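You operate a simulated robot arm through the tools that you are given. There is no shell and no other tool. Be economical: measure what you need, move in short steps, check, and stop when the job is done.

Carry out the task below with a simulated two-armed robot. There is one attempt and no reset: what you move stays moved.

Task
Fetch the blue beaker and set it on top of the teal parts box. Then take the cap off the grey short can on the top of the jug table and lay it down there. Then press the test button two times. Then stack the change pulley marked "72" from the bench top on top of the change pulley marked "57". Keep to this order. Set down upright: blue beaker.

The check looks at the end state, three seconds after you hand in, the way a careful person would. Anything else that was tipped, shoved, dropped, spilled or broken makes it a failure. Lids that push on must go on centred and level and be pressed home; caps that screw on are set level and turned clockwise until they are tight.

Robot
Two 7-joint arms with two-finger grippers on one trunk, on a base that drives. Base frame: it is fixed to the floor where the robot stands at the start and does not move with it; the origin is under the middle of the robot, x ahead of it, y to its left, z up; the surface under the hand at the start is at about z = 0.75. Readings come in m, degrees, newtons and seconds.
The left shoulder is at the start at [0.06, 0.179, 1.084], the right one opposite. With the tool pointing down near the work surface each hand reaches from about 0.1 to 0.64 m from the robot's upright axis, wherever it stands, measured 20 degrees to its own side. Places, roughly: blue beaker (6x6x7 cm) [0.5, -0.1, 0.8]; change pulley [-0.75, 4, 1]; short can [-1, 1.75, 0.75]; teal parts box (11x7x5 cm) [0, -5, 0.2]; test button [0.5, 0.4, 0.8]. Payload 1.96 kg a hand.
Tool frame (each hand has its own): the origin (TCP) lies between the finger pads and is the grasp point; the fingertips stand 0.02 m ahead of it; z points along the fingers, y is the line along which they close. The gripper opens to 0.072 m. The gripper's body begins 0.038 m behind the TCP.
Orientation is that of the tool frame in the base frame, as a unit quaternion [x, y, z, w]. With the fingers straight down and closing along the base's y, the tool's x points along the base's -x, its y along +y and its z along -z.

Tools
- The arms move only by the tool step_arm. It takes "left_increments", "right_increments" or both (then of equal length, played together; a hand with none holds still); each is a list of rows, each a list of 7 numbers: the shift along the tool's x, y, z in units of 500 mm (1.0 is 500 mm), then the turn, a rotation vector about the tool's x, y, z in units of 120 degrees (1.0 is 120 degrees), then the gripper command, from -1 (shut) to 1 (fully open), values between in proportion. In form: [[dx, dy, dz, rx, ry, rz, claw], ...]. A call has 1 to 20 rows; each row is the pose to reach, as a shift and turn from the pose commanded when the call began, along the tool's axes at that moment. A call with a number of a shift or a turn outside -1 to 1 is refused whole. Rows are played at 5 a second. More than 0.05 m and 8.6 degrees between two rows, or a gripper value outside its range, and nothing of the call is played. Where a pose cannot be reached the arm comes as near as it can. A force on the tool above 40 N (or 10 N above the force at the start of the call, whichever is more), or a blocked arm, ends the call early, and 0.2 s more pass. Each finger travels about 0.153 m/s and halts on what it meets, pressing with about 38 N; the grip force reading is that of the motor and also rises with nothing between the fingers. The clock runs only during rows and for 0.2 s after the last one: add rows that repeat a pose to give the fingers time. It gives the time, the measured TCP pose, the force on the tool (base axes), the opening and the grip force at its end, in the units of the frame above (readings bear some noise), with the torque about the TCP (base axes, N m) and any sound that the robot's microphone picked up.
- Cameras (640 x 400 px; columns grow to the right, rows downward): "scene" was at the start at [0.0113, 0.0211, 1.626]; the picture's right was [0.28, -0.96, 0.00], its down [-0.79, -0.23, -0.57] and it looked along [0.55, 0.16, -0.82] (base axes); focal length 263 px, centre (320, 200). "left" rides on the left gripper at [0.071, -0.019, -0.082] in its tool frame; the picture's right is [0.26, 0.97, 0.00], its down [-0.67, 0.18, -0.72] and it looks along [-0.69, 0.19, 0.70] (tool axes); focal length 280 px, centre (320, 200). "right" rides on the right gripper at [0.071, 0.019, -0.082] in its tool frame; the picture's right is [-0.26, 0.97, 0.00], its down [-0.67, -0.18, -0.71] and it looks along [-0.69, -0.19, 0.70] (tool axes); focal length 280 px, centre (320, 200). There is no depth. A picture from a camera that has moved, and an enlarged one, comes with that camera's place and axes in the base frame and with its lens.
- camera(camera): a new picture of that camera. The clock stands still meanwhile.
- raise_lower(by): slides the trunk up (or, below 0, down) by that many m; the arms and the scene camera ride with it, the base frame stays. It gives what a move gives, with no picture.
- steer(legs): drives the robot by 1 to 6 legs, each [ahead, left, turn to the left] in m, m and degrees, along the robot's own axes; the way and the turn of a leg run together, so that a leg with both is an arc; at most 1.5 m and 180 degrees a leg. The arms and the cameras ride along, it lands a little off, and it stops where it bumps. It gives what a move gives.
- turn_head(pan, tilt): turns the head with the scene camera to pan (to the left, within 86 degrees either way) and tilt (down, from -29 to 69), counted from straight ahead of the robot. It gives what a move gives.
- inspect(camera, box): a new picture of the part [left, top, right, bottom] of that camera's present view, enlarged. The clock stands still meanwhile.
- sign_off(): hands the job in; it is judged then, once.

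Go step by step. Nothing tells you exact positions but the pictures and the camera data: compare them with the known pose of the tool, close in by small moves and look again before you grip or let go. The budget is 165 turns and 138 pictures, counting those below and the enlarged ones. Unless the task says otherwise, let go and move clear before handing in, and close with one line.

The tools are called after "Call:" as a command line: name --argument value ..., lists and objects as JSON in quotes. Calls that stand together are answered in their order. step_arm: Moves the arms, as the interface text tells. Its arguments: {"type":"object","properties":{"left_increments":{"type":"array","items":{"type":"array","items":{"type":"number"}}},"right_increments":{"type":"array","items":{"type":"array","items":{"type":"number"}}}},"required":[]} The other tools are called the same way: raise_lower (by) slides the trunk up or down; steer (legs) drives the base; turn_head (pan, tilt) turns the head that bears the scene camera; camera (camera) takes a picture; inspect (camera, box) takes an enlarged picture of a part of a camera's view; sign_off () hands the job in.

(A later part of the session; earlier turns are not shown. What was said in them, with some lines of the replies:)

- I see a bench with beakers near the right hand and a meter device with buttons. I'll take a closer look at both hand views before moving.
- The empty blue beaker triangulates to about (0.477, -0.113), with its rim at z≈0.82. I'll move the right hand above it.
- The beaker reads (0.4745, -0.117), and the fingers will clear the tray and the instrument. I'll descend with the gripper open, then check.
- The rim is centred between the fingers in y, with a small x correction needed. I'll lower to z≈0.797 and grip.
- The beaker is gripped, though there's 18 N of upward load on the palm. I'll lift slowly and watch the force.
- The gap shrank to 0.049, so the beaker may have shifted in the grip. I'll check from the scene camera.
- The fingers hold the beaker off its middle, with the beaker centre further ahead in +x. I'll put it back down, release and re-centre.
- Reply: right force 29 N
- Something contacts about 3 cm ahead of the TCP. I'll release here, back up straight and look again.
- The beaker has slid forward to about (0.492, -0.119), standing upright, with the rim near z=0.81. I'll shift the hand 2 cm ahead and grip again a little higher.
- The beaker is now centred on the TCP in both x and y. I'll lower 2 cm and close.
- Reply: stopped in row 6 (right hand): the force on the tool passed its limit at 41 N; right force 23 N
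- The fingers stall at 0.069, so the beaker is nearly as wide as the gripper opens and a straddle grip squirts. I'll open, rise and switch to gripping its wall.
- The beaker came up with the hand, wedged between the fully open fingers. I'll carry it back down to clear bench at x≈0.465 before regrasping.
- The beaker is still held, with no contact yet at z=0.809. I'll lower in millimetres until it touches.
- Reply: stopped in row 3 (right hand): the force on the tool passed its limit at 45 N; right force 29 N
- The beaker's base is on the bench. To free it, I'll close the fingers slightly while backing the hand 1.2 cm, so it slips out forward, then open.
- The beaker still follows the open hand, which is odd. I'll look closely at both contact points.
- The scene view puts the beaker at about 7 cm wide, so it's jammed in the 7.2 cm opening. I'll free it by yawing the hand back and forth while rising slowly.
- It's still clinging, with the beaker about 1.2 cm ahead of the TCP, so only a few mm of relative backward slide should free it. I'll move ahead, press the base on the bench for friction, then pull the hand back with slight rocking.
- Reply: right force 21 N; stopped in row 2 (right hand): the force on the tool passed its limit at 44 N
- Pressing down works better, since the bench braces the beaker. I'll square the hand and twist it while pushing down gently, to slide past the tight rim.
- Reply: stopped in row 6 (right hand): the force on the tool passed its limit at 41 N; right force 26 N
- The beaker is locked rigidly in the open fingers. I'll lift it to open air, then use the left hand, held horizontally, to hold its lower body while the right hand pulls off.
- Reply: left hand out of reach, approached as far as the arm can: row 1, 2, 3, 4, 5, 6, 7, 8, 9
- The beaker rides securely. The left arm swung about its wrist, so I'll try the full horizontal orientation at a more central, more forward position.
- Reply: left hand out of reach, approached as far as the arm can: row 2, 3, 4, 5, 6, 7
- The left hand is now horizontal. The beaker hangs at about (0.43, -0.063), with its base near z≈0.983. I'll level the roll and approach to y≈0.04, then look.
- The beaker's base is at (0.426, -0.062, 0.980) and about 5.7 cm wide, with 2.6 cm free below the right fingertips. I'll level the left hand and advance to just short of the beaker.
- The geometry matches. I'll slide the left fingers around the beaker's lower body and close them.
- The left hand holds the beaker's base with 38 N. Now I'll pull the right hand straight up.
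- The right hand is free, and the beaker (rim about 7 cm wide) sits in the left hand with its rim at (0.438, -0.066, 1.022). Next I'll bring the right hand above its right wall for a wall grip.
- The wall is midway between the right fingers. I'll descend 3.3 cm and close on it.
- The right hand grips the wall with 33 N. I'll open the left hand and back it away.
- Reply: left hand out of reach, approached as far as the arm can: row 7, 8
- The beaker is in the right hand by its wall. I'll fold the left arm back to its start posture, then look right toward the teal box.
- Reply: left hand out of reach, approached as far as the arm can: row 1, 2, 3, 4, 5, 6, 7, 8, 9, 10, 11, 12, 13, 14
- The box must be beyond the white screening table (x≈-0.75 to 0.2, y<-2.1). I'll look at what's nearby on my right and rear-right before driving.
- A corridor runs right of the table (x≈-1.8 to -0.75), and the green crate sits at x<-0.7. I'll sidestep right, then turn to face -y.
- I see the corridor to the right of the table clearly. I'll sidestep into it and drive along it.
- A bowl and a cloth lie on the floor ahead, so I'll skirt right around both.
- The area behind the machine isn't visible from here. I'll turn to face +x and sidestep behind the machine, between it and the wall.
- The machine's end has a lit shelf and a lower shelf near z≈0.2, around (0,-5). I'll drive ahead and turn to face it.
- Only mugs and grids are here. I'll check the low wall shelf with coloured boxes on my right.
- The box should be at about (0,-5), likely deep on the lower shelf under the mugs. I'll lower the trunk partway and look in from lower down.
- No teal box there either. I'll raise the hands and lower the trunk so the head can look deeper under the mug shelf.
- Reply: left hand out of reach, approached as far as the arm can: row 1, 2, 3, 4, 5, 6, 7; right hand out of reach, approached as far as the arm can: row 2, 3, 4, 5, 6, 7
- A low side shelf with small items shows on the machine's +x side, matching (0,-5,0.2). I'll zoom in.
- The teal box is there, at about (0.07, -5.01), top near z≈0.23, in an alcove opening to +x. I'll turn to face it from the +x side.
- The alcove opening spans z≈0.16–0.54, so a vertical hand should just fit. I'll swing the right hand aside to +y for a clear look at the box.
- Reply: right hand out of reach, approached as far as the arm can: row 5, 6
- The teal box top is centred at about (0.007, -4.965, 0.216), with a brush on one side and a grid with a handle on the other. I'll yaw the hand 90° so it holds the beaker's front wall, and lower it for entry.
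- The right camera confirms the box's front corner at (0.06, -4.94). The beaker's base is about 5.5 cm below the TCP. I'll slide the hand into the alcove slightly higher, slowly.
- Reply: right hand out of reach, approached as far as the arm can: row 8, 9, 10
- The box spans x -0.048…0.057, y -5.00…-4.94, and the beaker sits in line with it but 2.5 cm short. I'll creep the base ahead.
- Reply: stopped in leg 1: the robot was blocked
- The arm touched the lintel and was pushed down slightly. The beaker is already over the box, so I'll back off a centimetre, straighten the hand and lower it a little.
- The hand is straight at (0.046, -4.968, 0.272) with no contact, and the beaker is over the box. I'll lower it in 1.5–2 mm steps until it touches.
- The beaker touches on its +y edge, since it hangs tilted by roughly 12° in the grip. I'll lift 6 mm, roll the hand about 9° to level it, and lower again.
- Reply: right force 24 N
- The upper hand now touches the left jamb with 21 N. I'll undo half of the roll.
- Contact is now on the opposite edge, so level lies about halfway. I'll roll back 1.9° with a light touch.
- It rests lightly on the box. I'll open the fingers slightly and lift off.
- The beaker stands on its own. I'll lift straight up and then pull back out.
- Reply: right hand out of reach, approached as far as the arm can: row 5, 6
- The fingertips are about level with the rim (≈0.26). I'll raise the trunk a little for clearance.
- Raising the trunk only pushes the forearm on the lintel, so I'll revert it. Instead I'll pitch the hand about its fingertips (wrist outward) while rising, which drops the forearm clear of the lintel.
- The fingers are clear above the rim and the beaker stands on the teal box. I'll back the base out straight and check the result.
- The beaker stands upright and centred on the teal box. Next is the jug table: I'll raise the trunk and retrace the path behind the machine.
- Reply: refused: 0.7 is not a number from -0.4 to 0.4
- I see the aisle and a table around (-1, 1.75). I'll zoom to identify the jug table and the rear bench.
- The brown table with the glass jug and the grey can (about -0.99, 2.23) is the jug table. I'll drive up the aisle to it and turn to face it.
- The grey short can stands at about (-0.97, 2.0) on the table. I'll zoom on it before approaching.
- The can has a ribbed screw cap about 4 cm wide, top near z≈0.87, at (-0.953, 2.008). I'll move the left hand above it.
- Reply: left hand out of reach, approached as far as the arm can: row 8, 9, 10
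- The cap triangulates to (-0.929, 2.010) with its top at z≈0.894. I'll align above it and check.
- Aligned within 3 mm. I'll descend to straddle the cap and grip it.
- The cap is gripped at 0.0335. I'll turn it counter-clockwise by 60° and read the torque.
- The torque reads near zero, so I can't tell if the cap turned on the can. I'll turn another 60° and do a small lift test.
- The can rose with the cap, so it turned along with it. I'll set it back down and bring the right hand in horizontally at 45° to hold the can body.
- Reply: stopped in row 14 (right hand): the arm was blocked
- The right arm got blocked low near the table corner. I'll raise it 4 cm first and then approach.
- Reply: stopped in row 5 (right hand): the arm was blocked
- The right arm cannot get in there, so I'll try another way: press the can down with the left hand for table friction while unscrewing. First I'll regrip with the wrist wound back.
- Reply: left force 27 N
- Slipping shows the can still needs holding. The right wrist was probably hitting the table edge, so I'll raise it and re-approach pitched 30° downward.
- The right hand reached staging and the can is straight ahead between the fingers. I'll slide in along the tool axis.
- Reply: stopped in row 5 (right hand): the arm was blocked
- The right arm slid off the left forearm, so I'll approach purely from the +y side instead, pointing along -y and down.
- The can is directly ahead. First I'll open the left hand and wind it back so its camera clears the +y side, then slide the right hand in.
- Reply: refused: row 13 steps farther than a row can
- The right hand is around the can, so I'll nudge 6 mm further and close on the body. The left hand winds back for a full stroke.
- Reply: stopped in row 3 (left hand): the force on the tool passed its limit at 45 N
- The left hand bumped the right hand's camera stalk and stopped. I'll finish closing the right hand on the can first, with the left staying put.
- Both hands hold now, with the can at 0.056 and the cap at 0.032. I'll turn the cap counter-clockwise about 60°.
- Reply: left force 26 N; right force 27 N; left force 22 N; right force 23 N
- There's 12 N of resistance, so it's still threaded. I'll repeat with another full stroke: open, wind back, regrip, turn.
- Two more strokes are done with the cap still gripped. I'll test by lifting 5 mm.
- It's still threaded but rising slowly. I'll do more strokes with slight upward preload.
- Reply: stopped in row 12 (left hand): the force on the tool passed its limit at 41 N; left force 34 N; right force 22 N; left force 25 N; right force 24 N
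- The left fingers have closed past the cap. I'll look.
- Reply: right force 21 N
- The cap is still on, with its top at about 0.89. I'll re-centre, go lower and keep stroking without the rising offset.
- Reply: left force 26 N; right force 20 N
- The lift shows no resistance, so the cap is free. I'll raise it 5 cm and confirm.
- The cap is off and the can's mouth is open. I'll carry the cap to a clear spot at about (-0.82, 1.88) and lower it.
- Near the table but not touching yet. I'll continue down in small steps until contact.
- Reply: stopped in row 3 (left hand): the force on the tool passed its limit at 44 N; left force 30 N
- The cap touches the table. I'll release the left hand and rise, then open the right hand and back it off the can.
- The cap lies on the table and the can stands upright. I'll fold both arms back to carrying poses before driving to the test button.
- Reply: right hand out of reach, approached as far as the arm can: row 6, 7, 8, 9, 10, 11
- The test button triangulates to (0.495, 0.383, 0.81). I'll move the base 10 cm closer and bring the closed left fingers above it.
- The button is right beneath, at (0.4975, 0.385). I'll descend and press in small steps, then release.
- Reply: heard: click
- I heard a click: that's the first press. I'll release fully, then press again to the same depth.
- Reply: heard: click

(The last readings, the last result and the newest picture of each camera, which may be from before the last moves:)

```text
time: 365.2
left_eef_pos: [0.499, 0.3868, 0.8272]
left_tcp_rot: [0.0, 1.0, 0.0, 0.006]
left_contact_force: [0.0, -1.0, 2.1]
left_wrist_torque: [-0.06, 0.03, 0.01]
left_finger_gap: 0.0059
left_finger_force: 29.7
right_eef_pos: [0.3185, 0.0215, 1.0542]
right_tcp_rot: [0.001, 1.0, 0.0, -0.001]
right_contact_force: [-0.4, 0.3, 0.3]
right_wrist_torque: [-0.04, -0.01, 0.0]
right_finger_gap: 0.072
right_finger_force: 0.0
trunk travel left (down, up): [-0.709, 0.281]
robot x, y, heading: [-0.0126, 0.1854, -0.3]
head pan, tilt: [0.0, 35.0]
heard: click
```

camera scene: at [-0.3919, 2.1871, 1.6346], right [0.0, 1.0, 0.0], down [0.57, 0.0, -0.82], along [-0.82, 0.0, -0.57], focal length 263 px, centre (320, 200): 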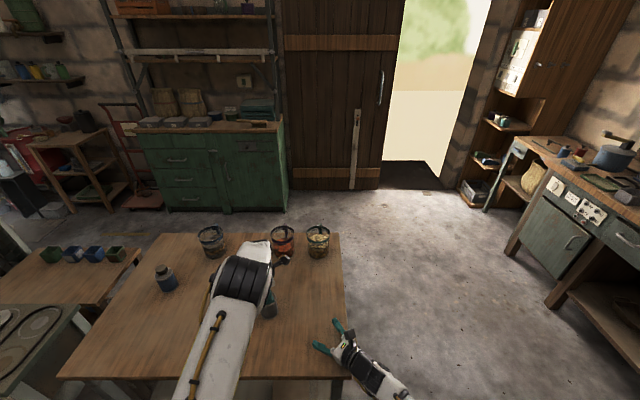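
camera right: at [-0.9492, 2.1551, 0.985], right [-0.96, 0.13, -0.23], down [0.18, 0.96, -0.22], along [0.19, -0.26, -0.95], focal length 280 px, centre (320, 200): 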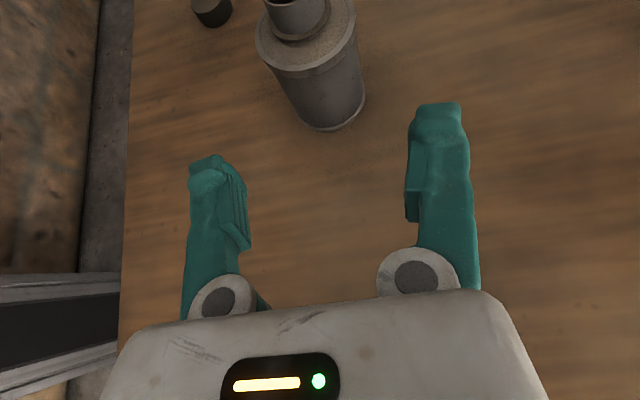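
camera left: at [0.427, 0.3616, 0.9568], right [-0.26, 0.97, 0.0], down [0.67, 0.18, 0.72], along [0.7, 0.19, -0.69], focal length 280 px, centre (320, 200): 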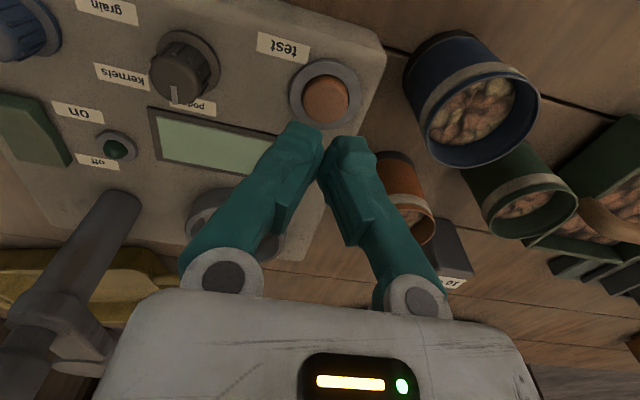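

The second click is heard, so the button is done. I'll retract and drive to the rear bench with the pulleys.

Call:
step_arm --left_increments '[[0, 0, -0.06, 0, 0, 0, -1], [0, 0, -0.14, 0, 0, 0, -1], [0, 0, -0.22, 0, 0, 0, -0.5], [0.05, 0, -0.3, 0, 0, 0, 0], [0.1, 0, -0.38, 0, 0, 0, 0.5], [0.16, 0, -0.44, 0, 0, 0, 1], [0.22, 0, -0.5, 0, 0, 0, 1], [0.28, 0.04, -0.5, 0, 0, 0, 1], [0.34, 0.08, -0.5, 0, 0, 0, 1], [0.34, 0.08, -0.5, 0, 0, 0, 1]]'

Call:
steer --legs '[[-0.11, 0, 0], [0, 0, 90], [1.4, 0, 0], [1.3, 0, 0], [0, 0.45, 0]]'

Call:
turn_head --pan 0 --tilt 35

Call:
camera --camera "scene"

```text
time: 367.4
left_eef_pos: [0.3268, 0.4254, 1.0731]
left_tcp_rot: [0.0, 1.0, 0.001, 0.005]
left_contact_force: [0.7, 1.2, 0.1]
left_wrist_torque: [0.01, 0.02, 0.02]
left_finger_gap: 0.072
left_finger_force: 0.0
right_eef_pos: [0.3193, 0.0212, 1.0527]
right_tcp_rot: [0.001, 1.0, -0.001, -0.001]
right_contact_force: [0.4, 0.8, 0.4]
right_wrist_torque: [-0.01, 0.02, 0.02]
right_finger_gap: 0.072
right_finger_force: 0.0
trunk travel left (down, up): [-0.709, 0.281]
robot x, y, heading: [-0.0197, 0.1829, -0.1]
head pan, tilt: [0.0, 35.0]
```

```text
time: 387.3
left_eef_pos: [-0.8205, 3.1838, 1.0731]
left_tcp_rot: [0.714, -0.7, -0.005, -0.003]
left_contact_force: [0.0, 0.7, 0.1]
left_wrist_torque: [0.02, 0.0, -0.04]
left_finger_gap: 0.072
left_finger_force: 0.0
right_eef_pos: [-0.4166, 3.185, 1.0539]
right_tcp_rot: [0.714, -0.7, 0.002, -0.001]
right_contact_force: [0.0, 0.9, 0.0]
right_wrist_torque: [-0.01, 0.02, 0.0]
right_finger_gap: 0.072
right_finger_force: 0.0
trunk travel left (down, up): [-0.709, 0.281]
robot x, y, heading: [-0.5747, 2.8488, 91.3]
head pan, tilt: [0.0, 35.0]
```

```text
time: 387.9
left_eef_pos: [-0.821, 3.1839, 1.0716]
left_tcp_rot: [0.714, -0.7, -0.005, -0.004]
left_contact_force: [-0.7, 0.3, -0.1]
left_wrist_torque: [0.0, -0.02, -0.02]
left_finger_gap: 0.0719
left_finger_force: 0.1
right_eef_pos: [-0.4172, 3.187, 1.0529]
right_tcp_rot: [0.714, -0.7, 0.002, -0.001]
right_contact_force: [-0.1, 1.0, -0.6]
right_wrist_torque: [-0.01, 0.02, -0.01]
right_finger_gap: 0.072
right_finger_force: 0.0
trunk travel left (down, up): [-0.709, 0.281]
robot x, y, heading: [-0.5706, 2.8458, 91.1]
head pan, tilt: [0.0, 35.0]
```

```text
17 pictures are left
camera scene: at [-0.5714, 2.8782, 1.6346], right [1.0, 0.02, 0.0], down [0.01, -0.57, -0.82], along [-0.01, 0.82, -0.57], focal length 263 px, centre (320, 200)
```

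scene: 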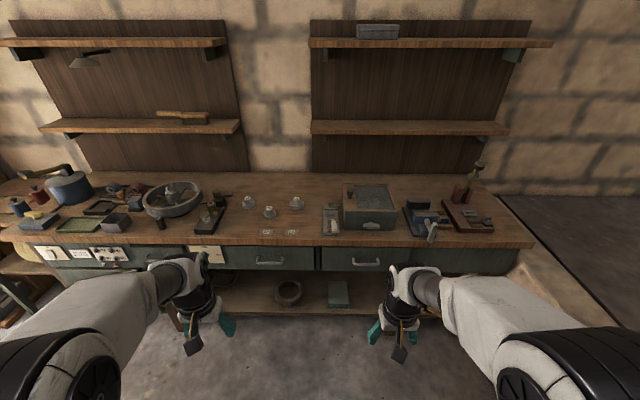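

Three small pulleys sit on the bench around the picture's middle. I'll zoom to read the numbers.

Call:
inspect --camera "scene" --box '[220, 175, 350, 250]'

```text
4.92 times, centred on (285, 212) of scene
camera zoom: at [-0.5714, 2.8782, 1.6346], right [1.0, 0.02, 0.0], down [0.01, -0.57, -0.82], along [-0.01, 0.82, -0.57], focal length 1294 px, centre (492, 138)
```

zoom: 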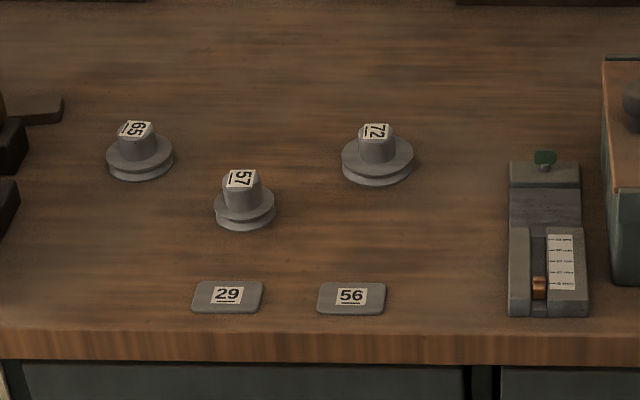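

Pulley 72 is at about (-0.705, 3.98) and 57 at about (-0.83, 3.89). I'll drive closer to the bench for the left hand.

Call:
steer --legs '[[0.3, 0, -1.1], [0.2, 0, 0]]'

Call:
step_arm --left_increments '[[-0.05, 0.0, 0, 0, 0, 0, 1], [-0.12, 0.03, 0.02, 0, 0, 0, 1], [-0.19, 0.06, 0.04, 0, 0, 0, 1], [-0.26, 0.09, 0.06, 0, 0, 0, 1], [-0.33, 0.12, 0.1, 0, 0, 0, 1], [-0.4, 0.14, 0.14, 0, 0, 0, 1], [-0.4, 0.14, 0.14, 0, 0, 0, 1]]'

Call:
camera --camera "left"

```text
time: 391.1
left_eef_pos: [-0.8183, 3.6881, 1.0732]
left_tcp_rot: [0.709, -0.705, -0.005, -0.004]
left_contact_force: [0.6, 0.5, -0.1]
left_wrist_torque: [0.0, 0.0, 0.0]
left_finger_gap: 0.072
left_finger_force: 0.0
right_eef_pos: [-0.4142, 3.682, 1.0542]
right_tcp_rot: [0.708, -0.706, 0.001, -0.001]
right_contact_force: [-0.1, 0.2, 0.2]
right_wrist_torque: [-0.05, 0.01, 0.02]
right_finger_gap: 0.0719
right_finger_force: 0.1
trunk travel left (down, up): [-0.709, 0.281]
robot x, y, heading: [-0.5742, 3.3482, 89.8]
head pan, tilt: [0.0, 35.0]
```

```text
time: 392.7
left_eef_pos: [-0.8835, 3.8688, 1.0151]
left_tcp_rot: [0.709, -0.705, -0.006, -0.004]
left_contact_force: [0.2, 0.6, 0.2]
left_wrist_torque: [0.0, 0.02, -0.02]
left_finger_gap: 0.0718
left_finger_force: 0.0
left hand out of reach, approached as far as the arm can: row 6, 7
right_eef_pos: [-0.4137, 3.6812, 1.0531]
right_tcp_rot: [0.709, -0.706, 0.001, 0.0]
right_contact_force: [-0.2, -0.7, -0.6]
right_wrist_torque: [-0.01, 0.01, 0.04]
right_finger_gap: 0.0718
right_finger_force: 0.0
trunk travel left (down, up): [-0.709, 0.281]
robot x, y, heading: [-0.5765, 3.347, 90.2]
head pan, tilt: [0.0, 35.0]
```

```text
15 pictures are left
camera left: at [-0.8635, 3.7971, 1.0953], right [-0.96, -0.27, 0.0], down [-0.18, 0.66, 0.73], along [-0.19, 0.7, -0.69], focal length 280 px, centre (320, 200)
```

left: 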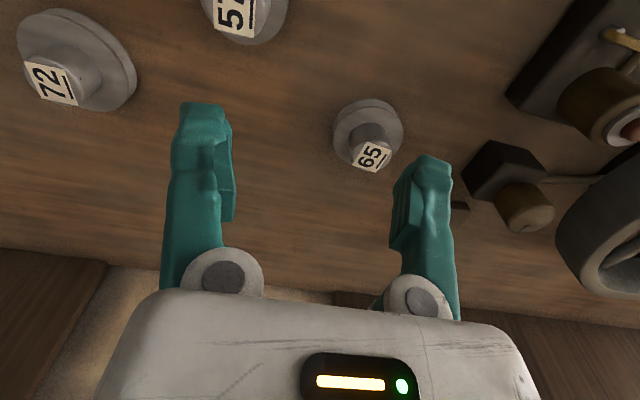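

Hub 72's top triangulates to (-0.700, 3.935, 0.90) and hub 57's to (-0.822, 3.860, ~0.89). I'll move above 72 and look.

Call:
step_arm --left_increments '[[-0.02, -0.08, 0.0, 0, 0, 0, 1], [-0.05, -0.16, 0.02, 0, 0, 0, 1], [-0.08, -0.24, 0.03, 0, 0, 0, 1], [-0.11, -0.31, 0.05, 0, 0, 0, 1], [-0.132, -0.367, 0.07, 0, 0, 0, 1], [-0.132, -0.367, 0.07, 0, 0, 0, 1]]'

Call:
camera --camera "left"

```text
time: 394.1
left_eef_pos: [-0.7941, 3.8987, 1.0013]
left_tcp_rot: [0.709, -0.705, -0.006, -0.005]
left_contact_force: [-0.6, 0.0, -0.1]
left_wrist_torque: [0.01, 0.0, 0.01]
left_finger_gap: 0.0717
left_finger_force: 0.2
left hand out of reach, approached as far as the arm can: row 3, 4, 5, 6
right_eef_pos: [-0.4143, 3.6833, 1.0535]
right_tcp_rot: [0.708, -0.706, 0.002, 0.0]
right_contact_force: [-0.2, -0.8, -0.4]
right_wrist_torque: [-0.02, 0.0, -0.01]
right_finger_gap: 0.0722
right_finger_force: 0.1
trunk travel left (down, up): [-0.709, 0.281]
robot x, y, heading: [-0.5761, 3.3462, 90.0]
head pan, tilt: [0.0, 35.0]
```

```text
14 pictures are left
camera left: at [-0.7737, 3.8261, 1.0811], right [-0.96, -0.27, 0.0], down [-0.18, 0.66, 0.73], along [-0.19, 0.7, -0.69], focal length 280 px, centre (320, 200)
```

left: 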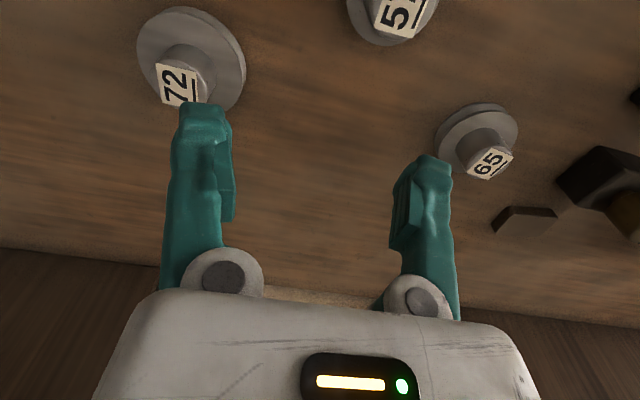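

72 is slightly out of reach. I'll nudge the base ahead and right, and raise the trunk a little.

Call:
steer --legs '[[0.06, -0.05, 0]]'

Call:
raise_lower --by 0.04

```text
time: 395.2
left_eef_pos: [-0.7441, 3.9572, 1.0003]
left_tcp_rot: [0.709, -0.705, -0.007, -0.003]
left_contact_force: [-0.1, 0.1, 0.3]
left_wrist_torque: [-0.05, 0.01, -0.01]
left_finger_gap: 0.0719
left_finger_force: 0.0
right_eef_pos: [-0.365, 3.7423, 1.0528]
right_tcp_rot: [0.708, -0.706, 0.001, 0.001]
right_contact_force: [0.5, 0.1, -0.1]
right_wrist_torque: [0.01, -0.02, 0.02]
right_finger_gap: 0.0719
right_finger_force: 0.0
trunk travel left (down, up): [-0.709, 0.281]
robot x, y, heading: [-0.5242, 3.4077, 90.0]
head pan, tilt: [0.0, 35.0]
```

```text
time: 396.0
left_eef_pos: [-0.7452, 3.9571, 1.042]
left_tcp_rot: [0.709, -0.705, -0.006, -0.005]
left_contact_force: [-0.8, -0.2, 0.0]
left_wrist_torque: [-0.01, -0.01, -0.02]
left_finger_gap: 0.0719
left_finger_force: 0.1
right_eef_pos: [-0.3652, 3.7428, 1.0934]
right_tcp_rot: [0.708, -0.706, 0.002, 0.0]
right_contact_force: [0.2, -0.4, -0.3]
right_wrist_torque: [0.0, -0.01, -0.01]
right_finger_gap: 0.0719
right_finger_force: 0.0
trunk travel left (down, up): [-0.749, 0.241]
robot x, y, heading: [-0.525, 3.4071, 90.1]
head pan, tilt: [0.0, 35.0]
```

Call:
step_arm --left_increments '[[0.02, -0.03, 0.05, 0, 0, 0, 1], [0.04, -0.06, 0.1, 0, 0, 0, 1], [0.052, -0.08, 0.15, 0, 0, 0, 1], [0.052, -0.08, 0.194, 0, 0, 0, 1], [0.052, -0.08, 0.194, 0, 0, 0, 1]]'

Call:
camera --camera "left"

```text
time: 397.2
left_eef_pos: [-0.7031, 3.9326, 0.9441]
left_tcp_rot: [0.709, -0.705, -0.006, -0.005]
left_contact_force: [0.5, 0.0, 0.9]
left_wrist_torque: [0.0, -0.01, -0.02]
left_finger_gap: 0.0719
left_finger_force: 0.0
right_eef_pos: [-0.365, 3.7415, 1.0931]
right_tcp_rot: [0.709, -0.706, 0.001, -0.001]
right_contact_force: [0.3, 0.6, -0.2]
right_wrist_torque: [-0.02, 0.0, -0.01]
right_finger_gap: 0.0719
right_finger_force: 0.1
trunk travel left (down, up): [-0.749, 0.241]
robot x, y, heading: [-0.5271, 3.4088, 90.2]
head pan, tilt: [0.0, 35.0]
```

```text
13 pictures are left
camera left: at [-0.6829, 3.8605, 1.0242], right [-0.96, -0.27, 0.0], down [-0.18, 0.66, 0.73], along [-0.19, 0.7, -0.69], focal length 280 px, centre (320, 200)
```

left: 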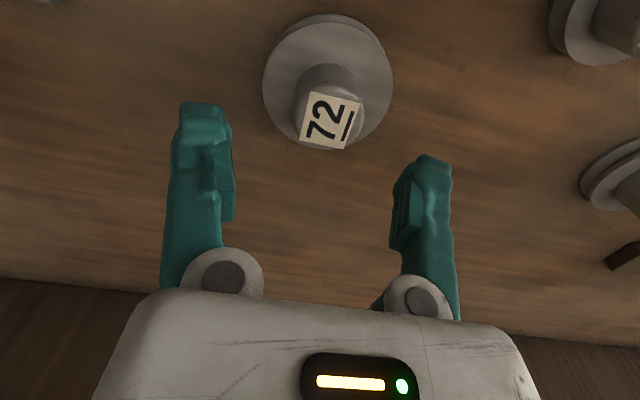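

Hub 72 is centred at (-0.707, 3.9295). I'll descend, grip the hub and lift.

Call:
step_arm --left_increments '[[0.006, 0.008, 0.03, 0, 0, 0, 1], [0.006, 0.008, 0.06, 0, 0, 0, 1], [0.006, 0.008, 0.092, 0, 0, 0, 1], [0.006, 0.008, 0.092, 0, 0, 0, 0.5], [0.006, 0.008, 0.092, 0, 0, 0, 0], [0.006, 0.008, 0.092, 0, 0, 0, -0.5], [0.006, 0.008, 0.092, 0, 0, 0, -1], [0.006, 0.008, 0.092, 0, 0, 0, -1]]'

Call:
step_arm --left_increments '[[0, 0, -0.03, 0, 0, 0, -1], [0, 0, -0.08, 0, 0, 0, -1], [0, 0, -0.14, 0, 0, 0, -1], [0, 0, -0.18, 0, 0, 0, -1], [0, 0, -0.18, 0, 0, 0, -1]]'

Call:
camera --camera "left"

```text
time: 399.0
left_eef_pos: [-0.7081, 3.9317, 0.8979]
left_tcp_rot: [0.708, -0.706, -0.006, -0.005]
left_contact_force: [-0.1, -0.2, 0.4]
left_wrist_torque: [-0.02, 0.01, -0.02]
left_finger_gap: 0.0346
left_finger_force: 37.9
right_eef_pos: [-0.3649, 3.7424, 1.0931]
right_tcp_rot: [0.708, -0.706, 0.002, -0.001]
right_contact_force: [-0.4, 1.0, 0.2]
right_wrist_torque: [0.02, 0.01, 0.01]
right_finger_gap: 0.0721
right_finger_force: 0.0
trunk travel left (down, up): [-0.749, 0.241]
robot x, y, heading: [-0.5267, 3.4102, 90.1]
head pan, tilt: [0.0, 35.0]
```

```text
time: 400.2
left_eef_pos: [-0.7096, 3.929, 0.9882]
left_tcp_rot: [0.709, -0.705, -0.005, -0.005]
left_contact_force: [0.0, 0.7, -1.8]
left_wrist_torque: [0.01, 0.01, 0.04]
left_finger_gap: 0.0345
left_finger_force: 38.0
right_eef_pos: [-0.3644, 3.7421, 1.0938]
right_tcp_rot: [0.708, -0.706, 0.002, -0.001]
right_contact_force: [0.3, -0.7, -0.1]
right_wrist_torque: [-0.02, 0.0, 0.01]
right_finger_gap: 0.072
right_finger_force: 0.0
trunk travel left (down, up): [-0.749, 0.241]
robot x, y, heading: [-0.5263, 3.4063, 90.2]
head pan, tilt: [0.0, 35.0]
```

```text
12 pictures are left
camera left: at [-0.6888, 3.8562, 1.0678], right [-0.96, -0.27, 0.0], down [-0.18, 0.66, 0.73], along [-0.19, 0.7, -0.69], focal length 280 px, centre (320, 200)
```

left: 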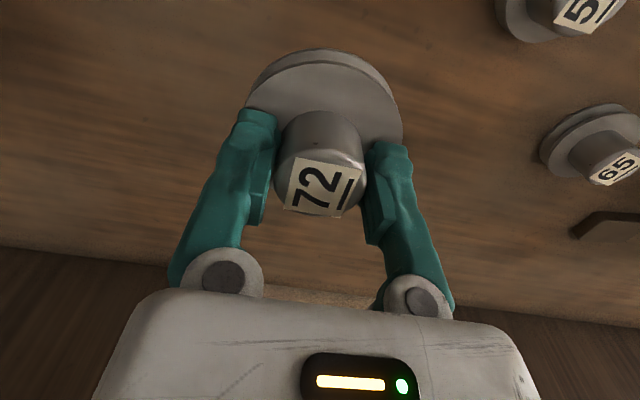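

72 is held upright. I'll carry it over 57 at (-0.827, 3.854) and verify the alignment with the scene camera.

Call:
step_arm --left_increments '[[0.03, 0.05, -0.02, 0, 0, 0, -1], [0.06, 0.1, -0.02, 0, 0, 0, -1], [0.09, 0.15, -0.02, 0, 0, 0, -1], [0.12, 0.2, -0.02, 0, 0, 0, -1], [0.146, 0.236, -0.02, 0, 0, 0, -1], [0.146, 0.236, -0.02, 0, 0, 0, -1]]'

Call:
turn_head --pan 30 --tilt 50

Call:
camera --camera "scene"

```text
time: 401.6
left_eef_pos: [-0.8271, 3.8566, 0.9957]
left_tcp_rot: [0.709, -0.705, -0.006, -0.004]
left_contact_force: [0.3, 0.3, -0.6]
left_wrist_torque: [0.0, -0.02, -0.01]
left_finger_gap: 0.0347
left_finger_force: 37.7
right_eef_pos: [-0.3639, 3.7421, 1.0927]
right_tcp_rot: [0.709, -0.706, 0.001, 0.0]
right_contact_force: [-0.9, 0.2, -0.8]
right_wrist_torque: [0.04, 0.03, -0.01]
right_finger_gap: 0.072
right_finger_force: 0.1
trunk travel left (down, up): [-0.749, 0.241]
robot x, y, heading: [-0.5272, 3.4053, 89.9]
head pan, tilt: [0.0, 35.0]
```

```text
time: 402.6
left_eef_pos: [-0.8279, 3.8563, 0.9957]
left_tcp_rot: [0.709, -0.706, -0.006, -0.004]
left_contact_force: [0.9, 0.3, -1.6]
left_wrist_torque: [-0.04, -0.01, -0.01]
left_finger_gap: 0.0347
left_finger_force: 38.4
right_eef_pos: [-0.365, 3.7428, 1.0934]
right_tcp_rot: [0.708, -0.706, 0.002, 0.0]
right_contact_force: [-0.4, -0.4, 0.2]
right_wrist_torque: [0.01, -0.01, -0.02]
right_finger_gap: 0.072
right_finger_force: 0.1
trunk travel left (down, up): [-0.749, 0.241]
robot x, y, heading: [-0.5263, 3.4054, 90.2]
head pan, tilt: [30.0, 50.0]
```

```text
11 pictures are left
camera scene: at [-0.5619, 3.4157, 1.6529], right [0.87, 0.5, 0.0], down [0.38, -0.66, -0.64], along [-0.32, 0.56, -0.77], focal length 263 px, centre (320, 200)
```

scene: 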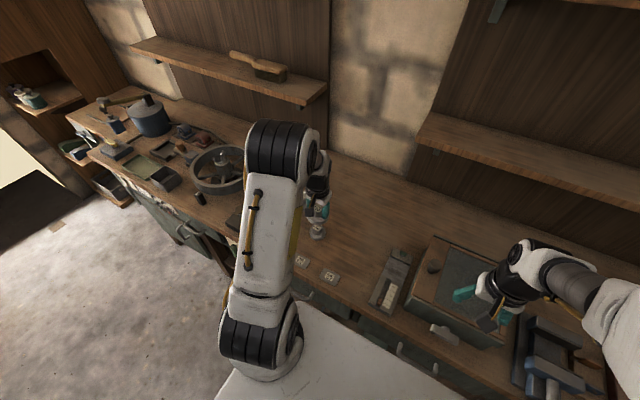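

Call:
inspect --camera "scene" --box '[290, 180, 350, 250]'

Call:
camera --camera "left"

```text
5.71 times, centred on (320, 215) of scene
camera zoom: at [-0.5619, 3.4157, 1.6529], right [0.87, 0.5, 0.0], down [0.38, -0.66, -0.64], along [-0.32, 0.56, -0.77], focal length 1502 px, centre (320, 114)
```

zoom: 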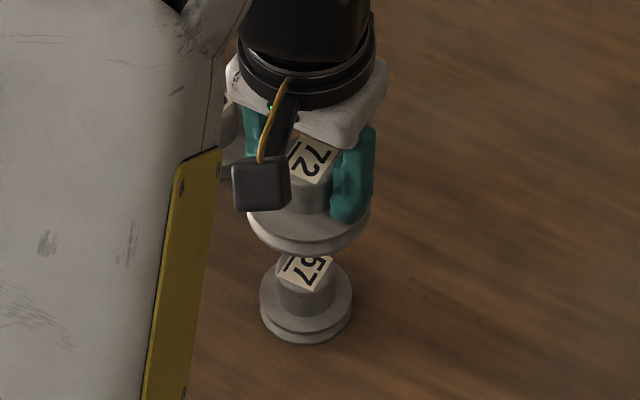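

```text
9 pictures are left
camera left: at [-0.8072, 3.7846, 1.0753], right [-0.96, -0.27, 0.0], down [-0.18, 0.66, 0.73], along [-0.19, 0.7, -0.69], focal length 280 px, centre (320, 200)
```

left: 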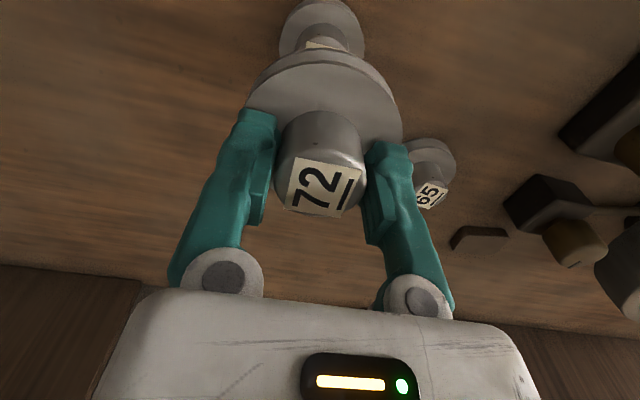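

Laterally aligned, and 57 appears about 3 mm nearer in y. I'll correct and lower in small steps until contact.

Call:
step_arm --left_increments '[[0.006, 0, 0.02, 0, 0, 0, -1], [0.006, 0, 0.04, 0, 0, 0, -1], [0.006, 0, 0.06, 0, 0, 0, -1], [0.006, 0, 0.07, 0, 0, 0, -1], [0.006, 0, 0.07, 0, 0, 0, -1]]'

Call:
inspect --camera "scene" --box '[290, 190, 350, 250]'

```text
time: 403.8
left_eef_pos: [-0.8255, 3.853, 0.9617]
left_tcp_rot: [0.708, -0.706, -0.006, -0.005]
left_contact_force: [0.3, -0.1, -1.7]
left_wrist_torque: [0.03, 0.0, -0.03]
left_finger_gap: 0.0342
left_finger_force: 38.1
right_eef_pos: [-0.3648, 3.7433, 1.0928]
right_tcp_rot: [0.708, -0.706, 0.0, -0.001]
right_contact_force: [-0.2, -0.7, 0.2]
right_wrist_torque: [0.0, 0.01, 0.0]
right_finger_gap: 0.0719
right_finger_force: 0.1
trunk travel left (down, up): [-0.749, 0.241]
robot x, y, heading: [-0.5294, 3.4052, 90.1]
head pan, tilt: [30.0, 50.0]
```

```text
6.67 times, centred on (320, 220) of scene
camera zoom: at [-0.562, 3.4155, 1.6528], right [0.86, 0.5, 0.0], down [0.38, -0.66, -0.64], along [-0.32, 0.56, -0.77], focal length 1753 px, centre (320, 67)
```

zoom: 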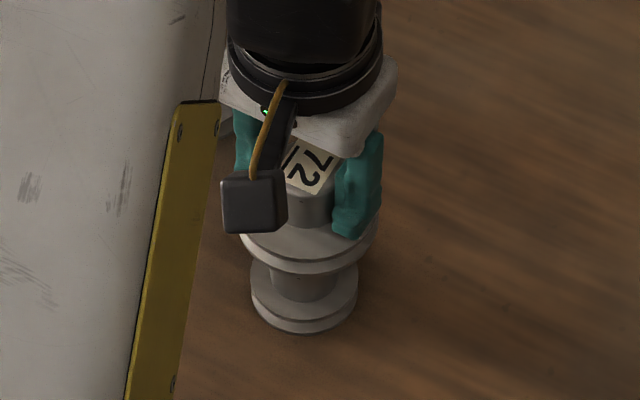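

Alignment looks within 3 mm. I'll shift 2 mm and lower to contact.

Call:
step_arm --left_increments '[[0.002, 0.004, 0.004, 0, 0, 0, -1], [0.002, 0.004, 0.008, 0, 0, 0, -1], [0.002, 0.004, 0.012, 0, 0, 0, -1], [0.002, 0.004, 0.016, 0, 0, 0, -1]]'

```text
time: 404.8
left_eef_pos: [-0.8283, 3.8518, 0.9543]
left_tcp_rot: [0.709, -0.705, -0.006, -0.005]
left_contact_force: [-0.5, 0.5, -2.0]
left_wrist_torque: [-0.02, 0.04, 0.01]
left_finger_gap: 0.0344
left_finger_force: 38.3
right_eef_pos: [-0.3643, 3.7425, 1.094]
right_tcp_rot: [0.708, -0.706, 0.001, -0.001]
right_contact_force: [-0.3, 0.9, -0.5]
right_wrist_torque: [0.0, 0.0, 0.01]
right_finger_gap: 0.0722
right_finger_force: 0.1
trunk travel left (down, up): [-0.749, 0.241]
robot x, y, heading: [-0.5245, 3.4058, 90.2]
head pan, tilt: [30.0, 50.0]
```

Call:
step_arm --left_increments '[[0, 0, 0.003, 0, 0, 0, -1], [0, 0, 0.006, 0, 0, 0, -1], [0, 0, 0.009, 0, 0, 0, -1], [0, 0, 0.012, 0, 0, 0, -1]]'

```text
time: 405.8
left_eef_pos: [-0.8281, 3.8531, 0.9471]
left_tcp_rot: [0.708, -0.706, -0.007, -0.005]
left_contact_force: [0.2, 0.5, -1.5]
left_wrist_torque: [-0.01, 0.03, -0.01]
left_finger_gap: 0.0349
left_finger_force: 38.1
right_eef_pos: [-0.3648, 3.7418, 1.0928]
right_tcp_rot: [0.709, -0.705, 0.001, -0.001]
right_contact_force: [0.1, 0.2, 0.1]
right_wrist_torque: [0.04, -0.02, 0.03]
right_finger_gap: 0.0722
right_finger_force: 0.0
trunk travel left (down, up): [-0.749, 0.241]
robot x, y, heading: [-0.524, 3.405, 90.0]
head pan, tilt: [30.0, 50.0]
```

Call:
step_arm --left_increments '[[0, 0, 0.003, 0, 0, 0, -1], [0, 0, 0.006, 0, 0, 0, -1], [0, 0, 0.009, 0, 0, 0, -1], [0, 0, 0.012, 0, 0, 0, -1]]'

Call:
inspect --camera "scene" --box '[290, 190, 350, 250]'

```text
time: 406.8
left_eef_pos: [-0.8276, 3.8539, 0.9413]
left_tcp_rot: [0.709, -0.706, -0.006, -0.004]
left_contact_force: [0.2, 0.1, -0.7]
left_wrist_torque: [-0.05, -0.01, 0.01]
left_finger_gap: 0.0346
left_finger_force: 38.3
right_eef_pos: [-0.3651, 3.7426, 1.0919]
right_tcp_rot: [0.708, -0.706, 0.002, -0.001]
right_contact_force: [-1.1, 0.1, -0.6]
right_wrist_torque: [-0.05, 0.05, 0.03]
right_finger_gap: 0.0722
right_finger_force: 0.0
trunk travel left (down, up): [-0.749, 0.241]
robot x, y, heading: [-0.5254, 3.4086, 90.3]
head pan, tilt: [30.0, 50.0]
```

```text
6.67 times, centred on (320, 220) of scene
camera zoom: at [-0.562, 3.4156, 1.6528], right [0.86, 0.5, 0.0], down [0.38, -0.66, -0.64], along [-0.32, 0.56, -0.77], focal length 1753 px, centre (320, 67)
```

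zoom: 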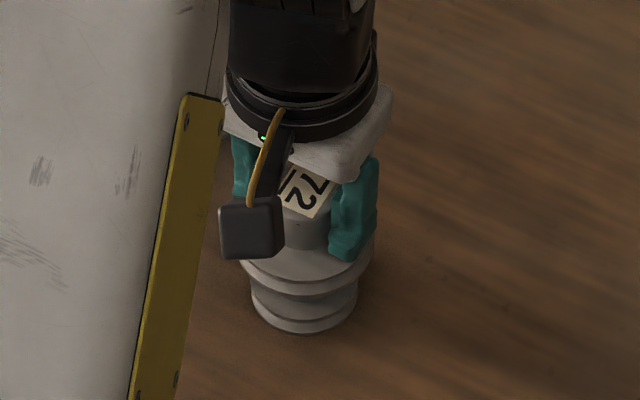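

Call:
step_arm --left_increments '[[0, 0, 0.003, 0, 0, 0, -1], [0, 0, 0.006, 0, 0, 0, -1], [0, 0, 0.009, 0, 0, 0, -1]]'

```text
time: 407.6
left_eef_pos: [-0.8281, 3.8519, 0.9409]
left_tcp_rot: [0.71, -0.704, -0.009, -0.006]
left_contact_force: [-3.6, -0.7, 30.4]
left_wrist_torque: [-0.22, 0.08, 0.01]
left_finger_gap: 0.0345
left_finger_force: 38.3
right_eef_pos: [-0.3632, 3.7396, 1.0941]
right_tcp_rot: [0.709, -0.706, 0.001, -0.001]
right_contact_force: [0.2, 0.9, -0.3]
right_wrist_torque: [-0.02, 0.0, 0.0]
right_finger_gap: 0.0719
right_finger_force: 0.0
trunk travel left (down, up): [-0.749, 0.241]
robot x, y, heading: [-0.5243, 3.4062, 90.2]
head pan, tilt: [30.0, 50.0]
```

Contact with 30 N, centred on the hub. I'll ease off, open the fingers and rise.

Call:
step_arm --left_increments '[[0, 0, -0.004, 0, 0, 0, -1], [0, 0, -0.006, 0, 0, 0, -1], [0, 0, -0.007, 0, 0, 0, -0.6], [0, 0, -0.007, 0, 0, 0, -0.2], [0, 0, -0.007, 0, 0, 0, 0.3], [0, 0, -0.007, 0, 0, 0, 0.6], [0, 0, -0.007, 0, 0, 0, 0.6]]'

Call:
camera --camera "left"

```text
time: 409.2
left_eef_pos: [-0.828, 3.8533, 0.9403]
left_tcp_rot: [0.709, -0.705, -0.006, -0.006]
left_contact_force: [0.0, 0.2, -0.8]
left_wrist_torque: [0.05, -0.01, -0.02]
left_finger_gap: 0.0577
left_finger_force: 0.0
right_eef_pos: [-0.3645, 3.7428, 1.0926]
right_tcp_rot: [0.708, -0.706, 0.002, -0.001]
right_contact_force: [-0.6, -0.3, -0.7]
right_wrist_torque: [-0.01, 0.03, -0.03]
right_finger_gap: 0.0718
right_finger_force: 0.1
trunk travel left (down, up): [-0.749, 0.241]
robot x, y, heading: [-0.5224, 3.4092, 89.8]
head pan, tilt: [30.0, 50.0]
```

```text
6 pictures are left
camera left: at [-0.8079, 3.7811, 1.0209], right [-0.96, -0.27, 0.0], down [-0.18, 0.66, 0.73], along [-0.19, 0.7, -0.69], focal length 280 px, centre (320, 200)
```

left: 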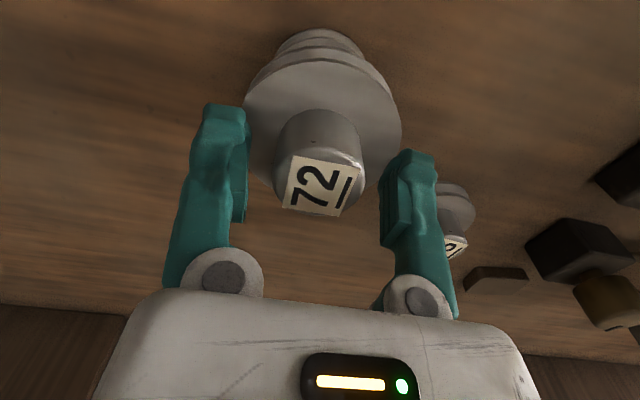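

The pulley stays put with the fingers open. I'll rise straight up and move clear.

Call:
step_arm --left_increments '[[0, 0, -0.03, 0, 0, 0, 0.6], [0, 0, -0.07, 0, 0, 0, 0.6], [0, 0, -0.13, 0, 0, 0, 0.6], [0, 0, -0.19, 0, 0, 0, 0.6], [0.08, 0, -0.22, 0, 0, 0, 0.6], [0.16, 0, -0.24, 0, 0, 0, 0.6], [0.24, 0, -0.24, 0, 0, 0, 0.6], [0.32, 0, -0.24, 0, 0, 0, 0.6]]'

Call:
steer --legs '[[-0.25, 0, 0]]'

Call:
turn_head --pan 15 --tilt 40

Call:
camera --camera "scene"

```text
time: 411.0
left_eef_pos: [-0.8282, 3.6898, 1.0612]
left_tcp_rot: [0.708, -0.706, -0.007, -0.006]
left_contact_force: [-0.3, -0.7, 0.6]
left_wrist_torque: [0.02, 0.0, -0.05]
left_finger_gap: 0.0574
left_finger_force: 0.1
right_eef_pos: [-0.366, 3.7399, 1.0932]
right_tcp_rot: [0.708, -0.706, 0.0, 0.0]
right_contact_force: [-0.1, 0.4, -0.1]
right_wrist_torque: [0.05, 0.0, 0.02]
right_finger_gap: 0.0721
right_finger_force: 0.0
trunk travel left (down, up): [-0.749, 0.241]
robot x, y, heading: [-0.5298, 3.4035, 90.0]
head pan, tilt: [30.0, 50.0]
```

```text
time: 412.8
left_eef_pos: [-0.8284, 3.4414, 1.0592]
left_tcp_rot: [0.709, -0.705, -0.006, -0.005]
left_contact_force: [-0.5, 0.4, -0.3]
left_wrist_torque: [0.0, -0.01, 0.03]
left_finger_gap: 0.0576
left_finger_force: 0.1
right_eef_pos: [-0.3652, 3.4919, 1.093]
right_tcp_rot: [0.708, -0.706, 0.002, 0.0]
right_contact_force: [-0.4, -0.3, -0.3]
right_wrist_torque: [0.0, -0.02, 0.0]
right_finger_gap: 0.072
right_finger_force: 0.0
trunk travel left (down, up): [-0.749, 0.241]
robot x, y, heading: [-0.5238, 3.1565, 90.3]
head pan, tilt: [30.0, 50.0]
```

```text
time: 413.6
left_eef_pos: [-0.8292, 3.441, 1.0602]
left_tcp_rot: [0.709, -0.705, -0.006, -0.005]
left_contact_force: [0.3, 0.5, -0.6]
left_wrist_torque: [0.03, -0.07, 0.0]
left_finger_gap: 0.058
left_finger_force: 0.2
right_eef_pos: [-0.3646, 3.4909, 1.0945]
right_tcp_rot: [0.709, -0.706, 0.002, 0.0]
right_contact_force: [0.5, -0.1, -0.3]
right_wrist_torque: [0.0, 0.01, -0.02]
right_finger_gap: 0.0721
right_finger_force: 0.1
trunk travel left (down, up): [-0.749, 0.241]
robot x, y, heading: [-0.5248, 3.157, 90.2]
head pan, tilt: [15.0, 40.0]
```

```text
5 pictures are left
camera scene: at [-0.5449, 3.1802, 1.667], right [0.97, 0.26, 0.0], down [0.17, -0.62, -0.77], along [-0.2, 0.74, -0.64], focal length 263 px, centre (320, 200)
```

scene: 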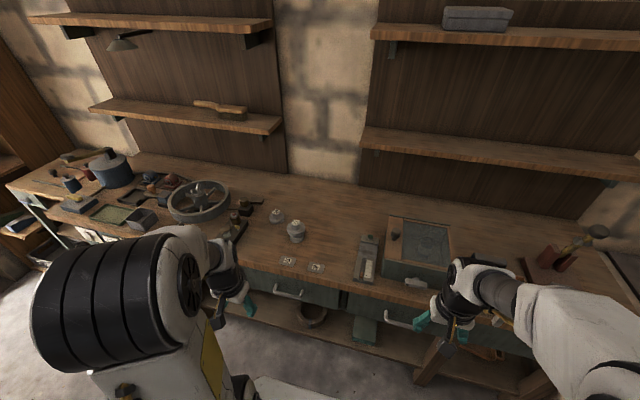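

Call:
inspect --camera "scene" --box '[255, 190, 345, 280]'

```text
4.44 times, centred on (300, 235) of scene
camera zoom: at [-0.5449, 3.1802, 1.667], right [0.97, 0.26, 0.0], down [0.17, -0.62, -0.77], along [-0.2, 0.74, -0.64], focal length 1169 px, centre (409, 44)
```

zoom: 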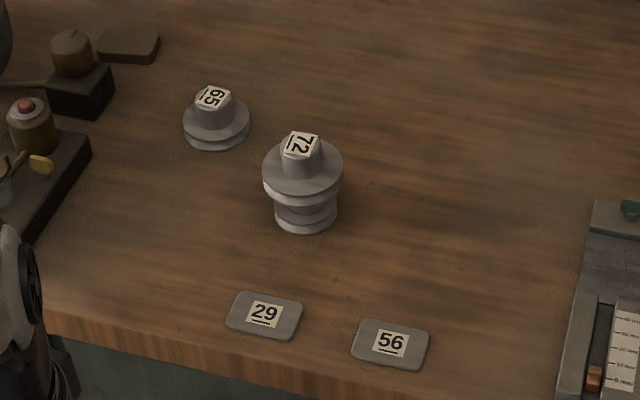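

Pulley 72 sits level on 57 and both hands are clear. All four steps are done in order, so I'm handing in.

Call:
sign_off

```text
The job is handed in.
```

All four steps were done in order, with nothing seen tipped, spilled or broken. The blue beaker stands upright on the teal box, and the can's cap lies on the jug table. The test button clicked twice, and pulley 72 is stacked on pulley 57.
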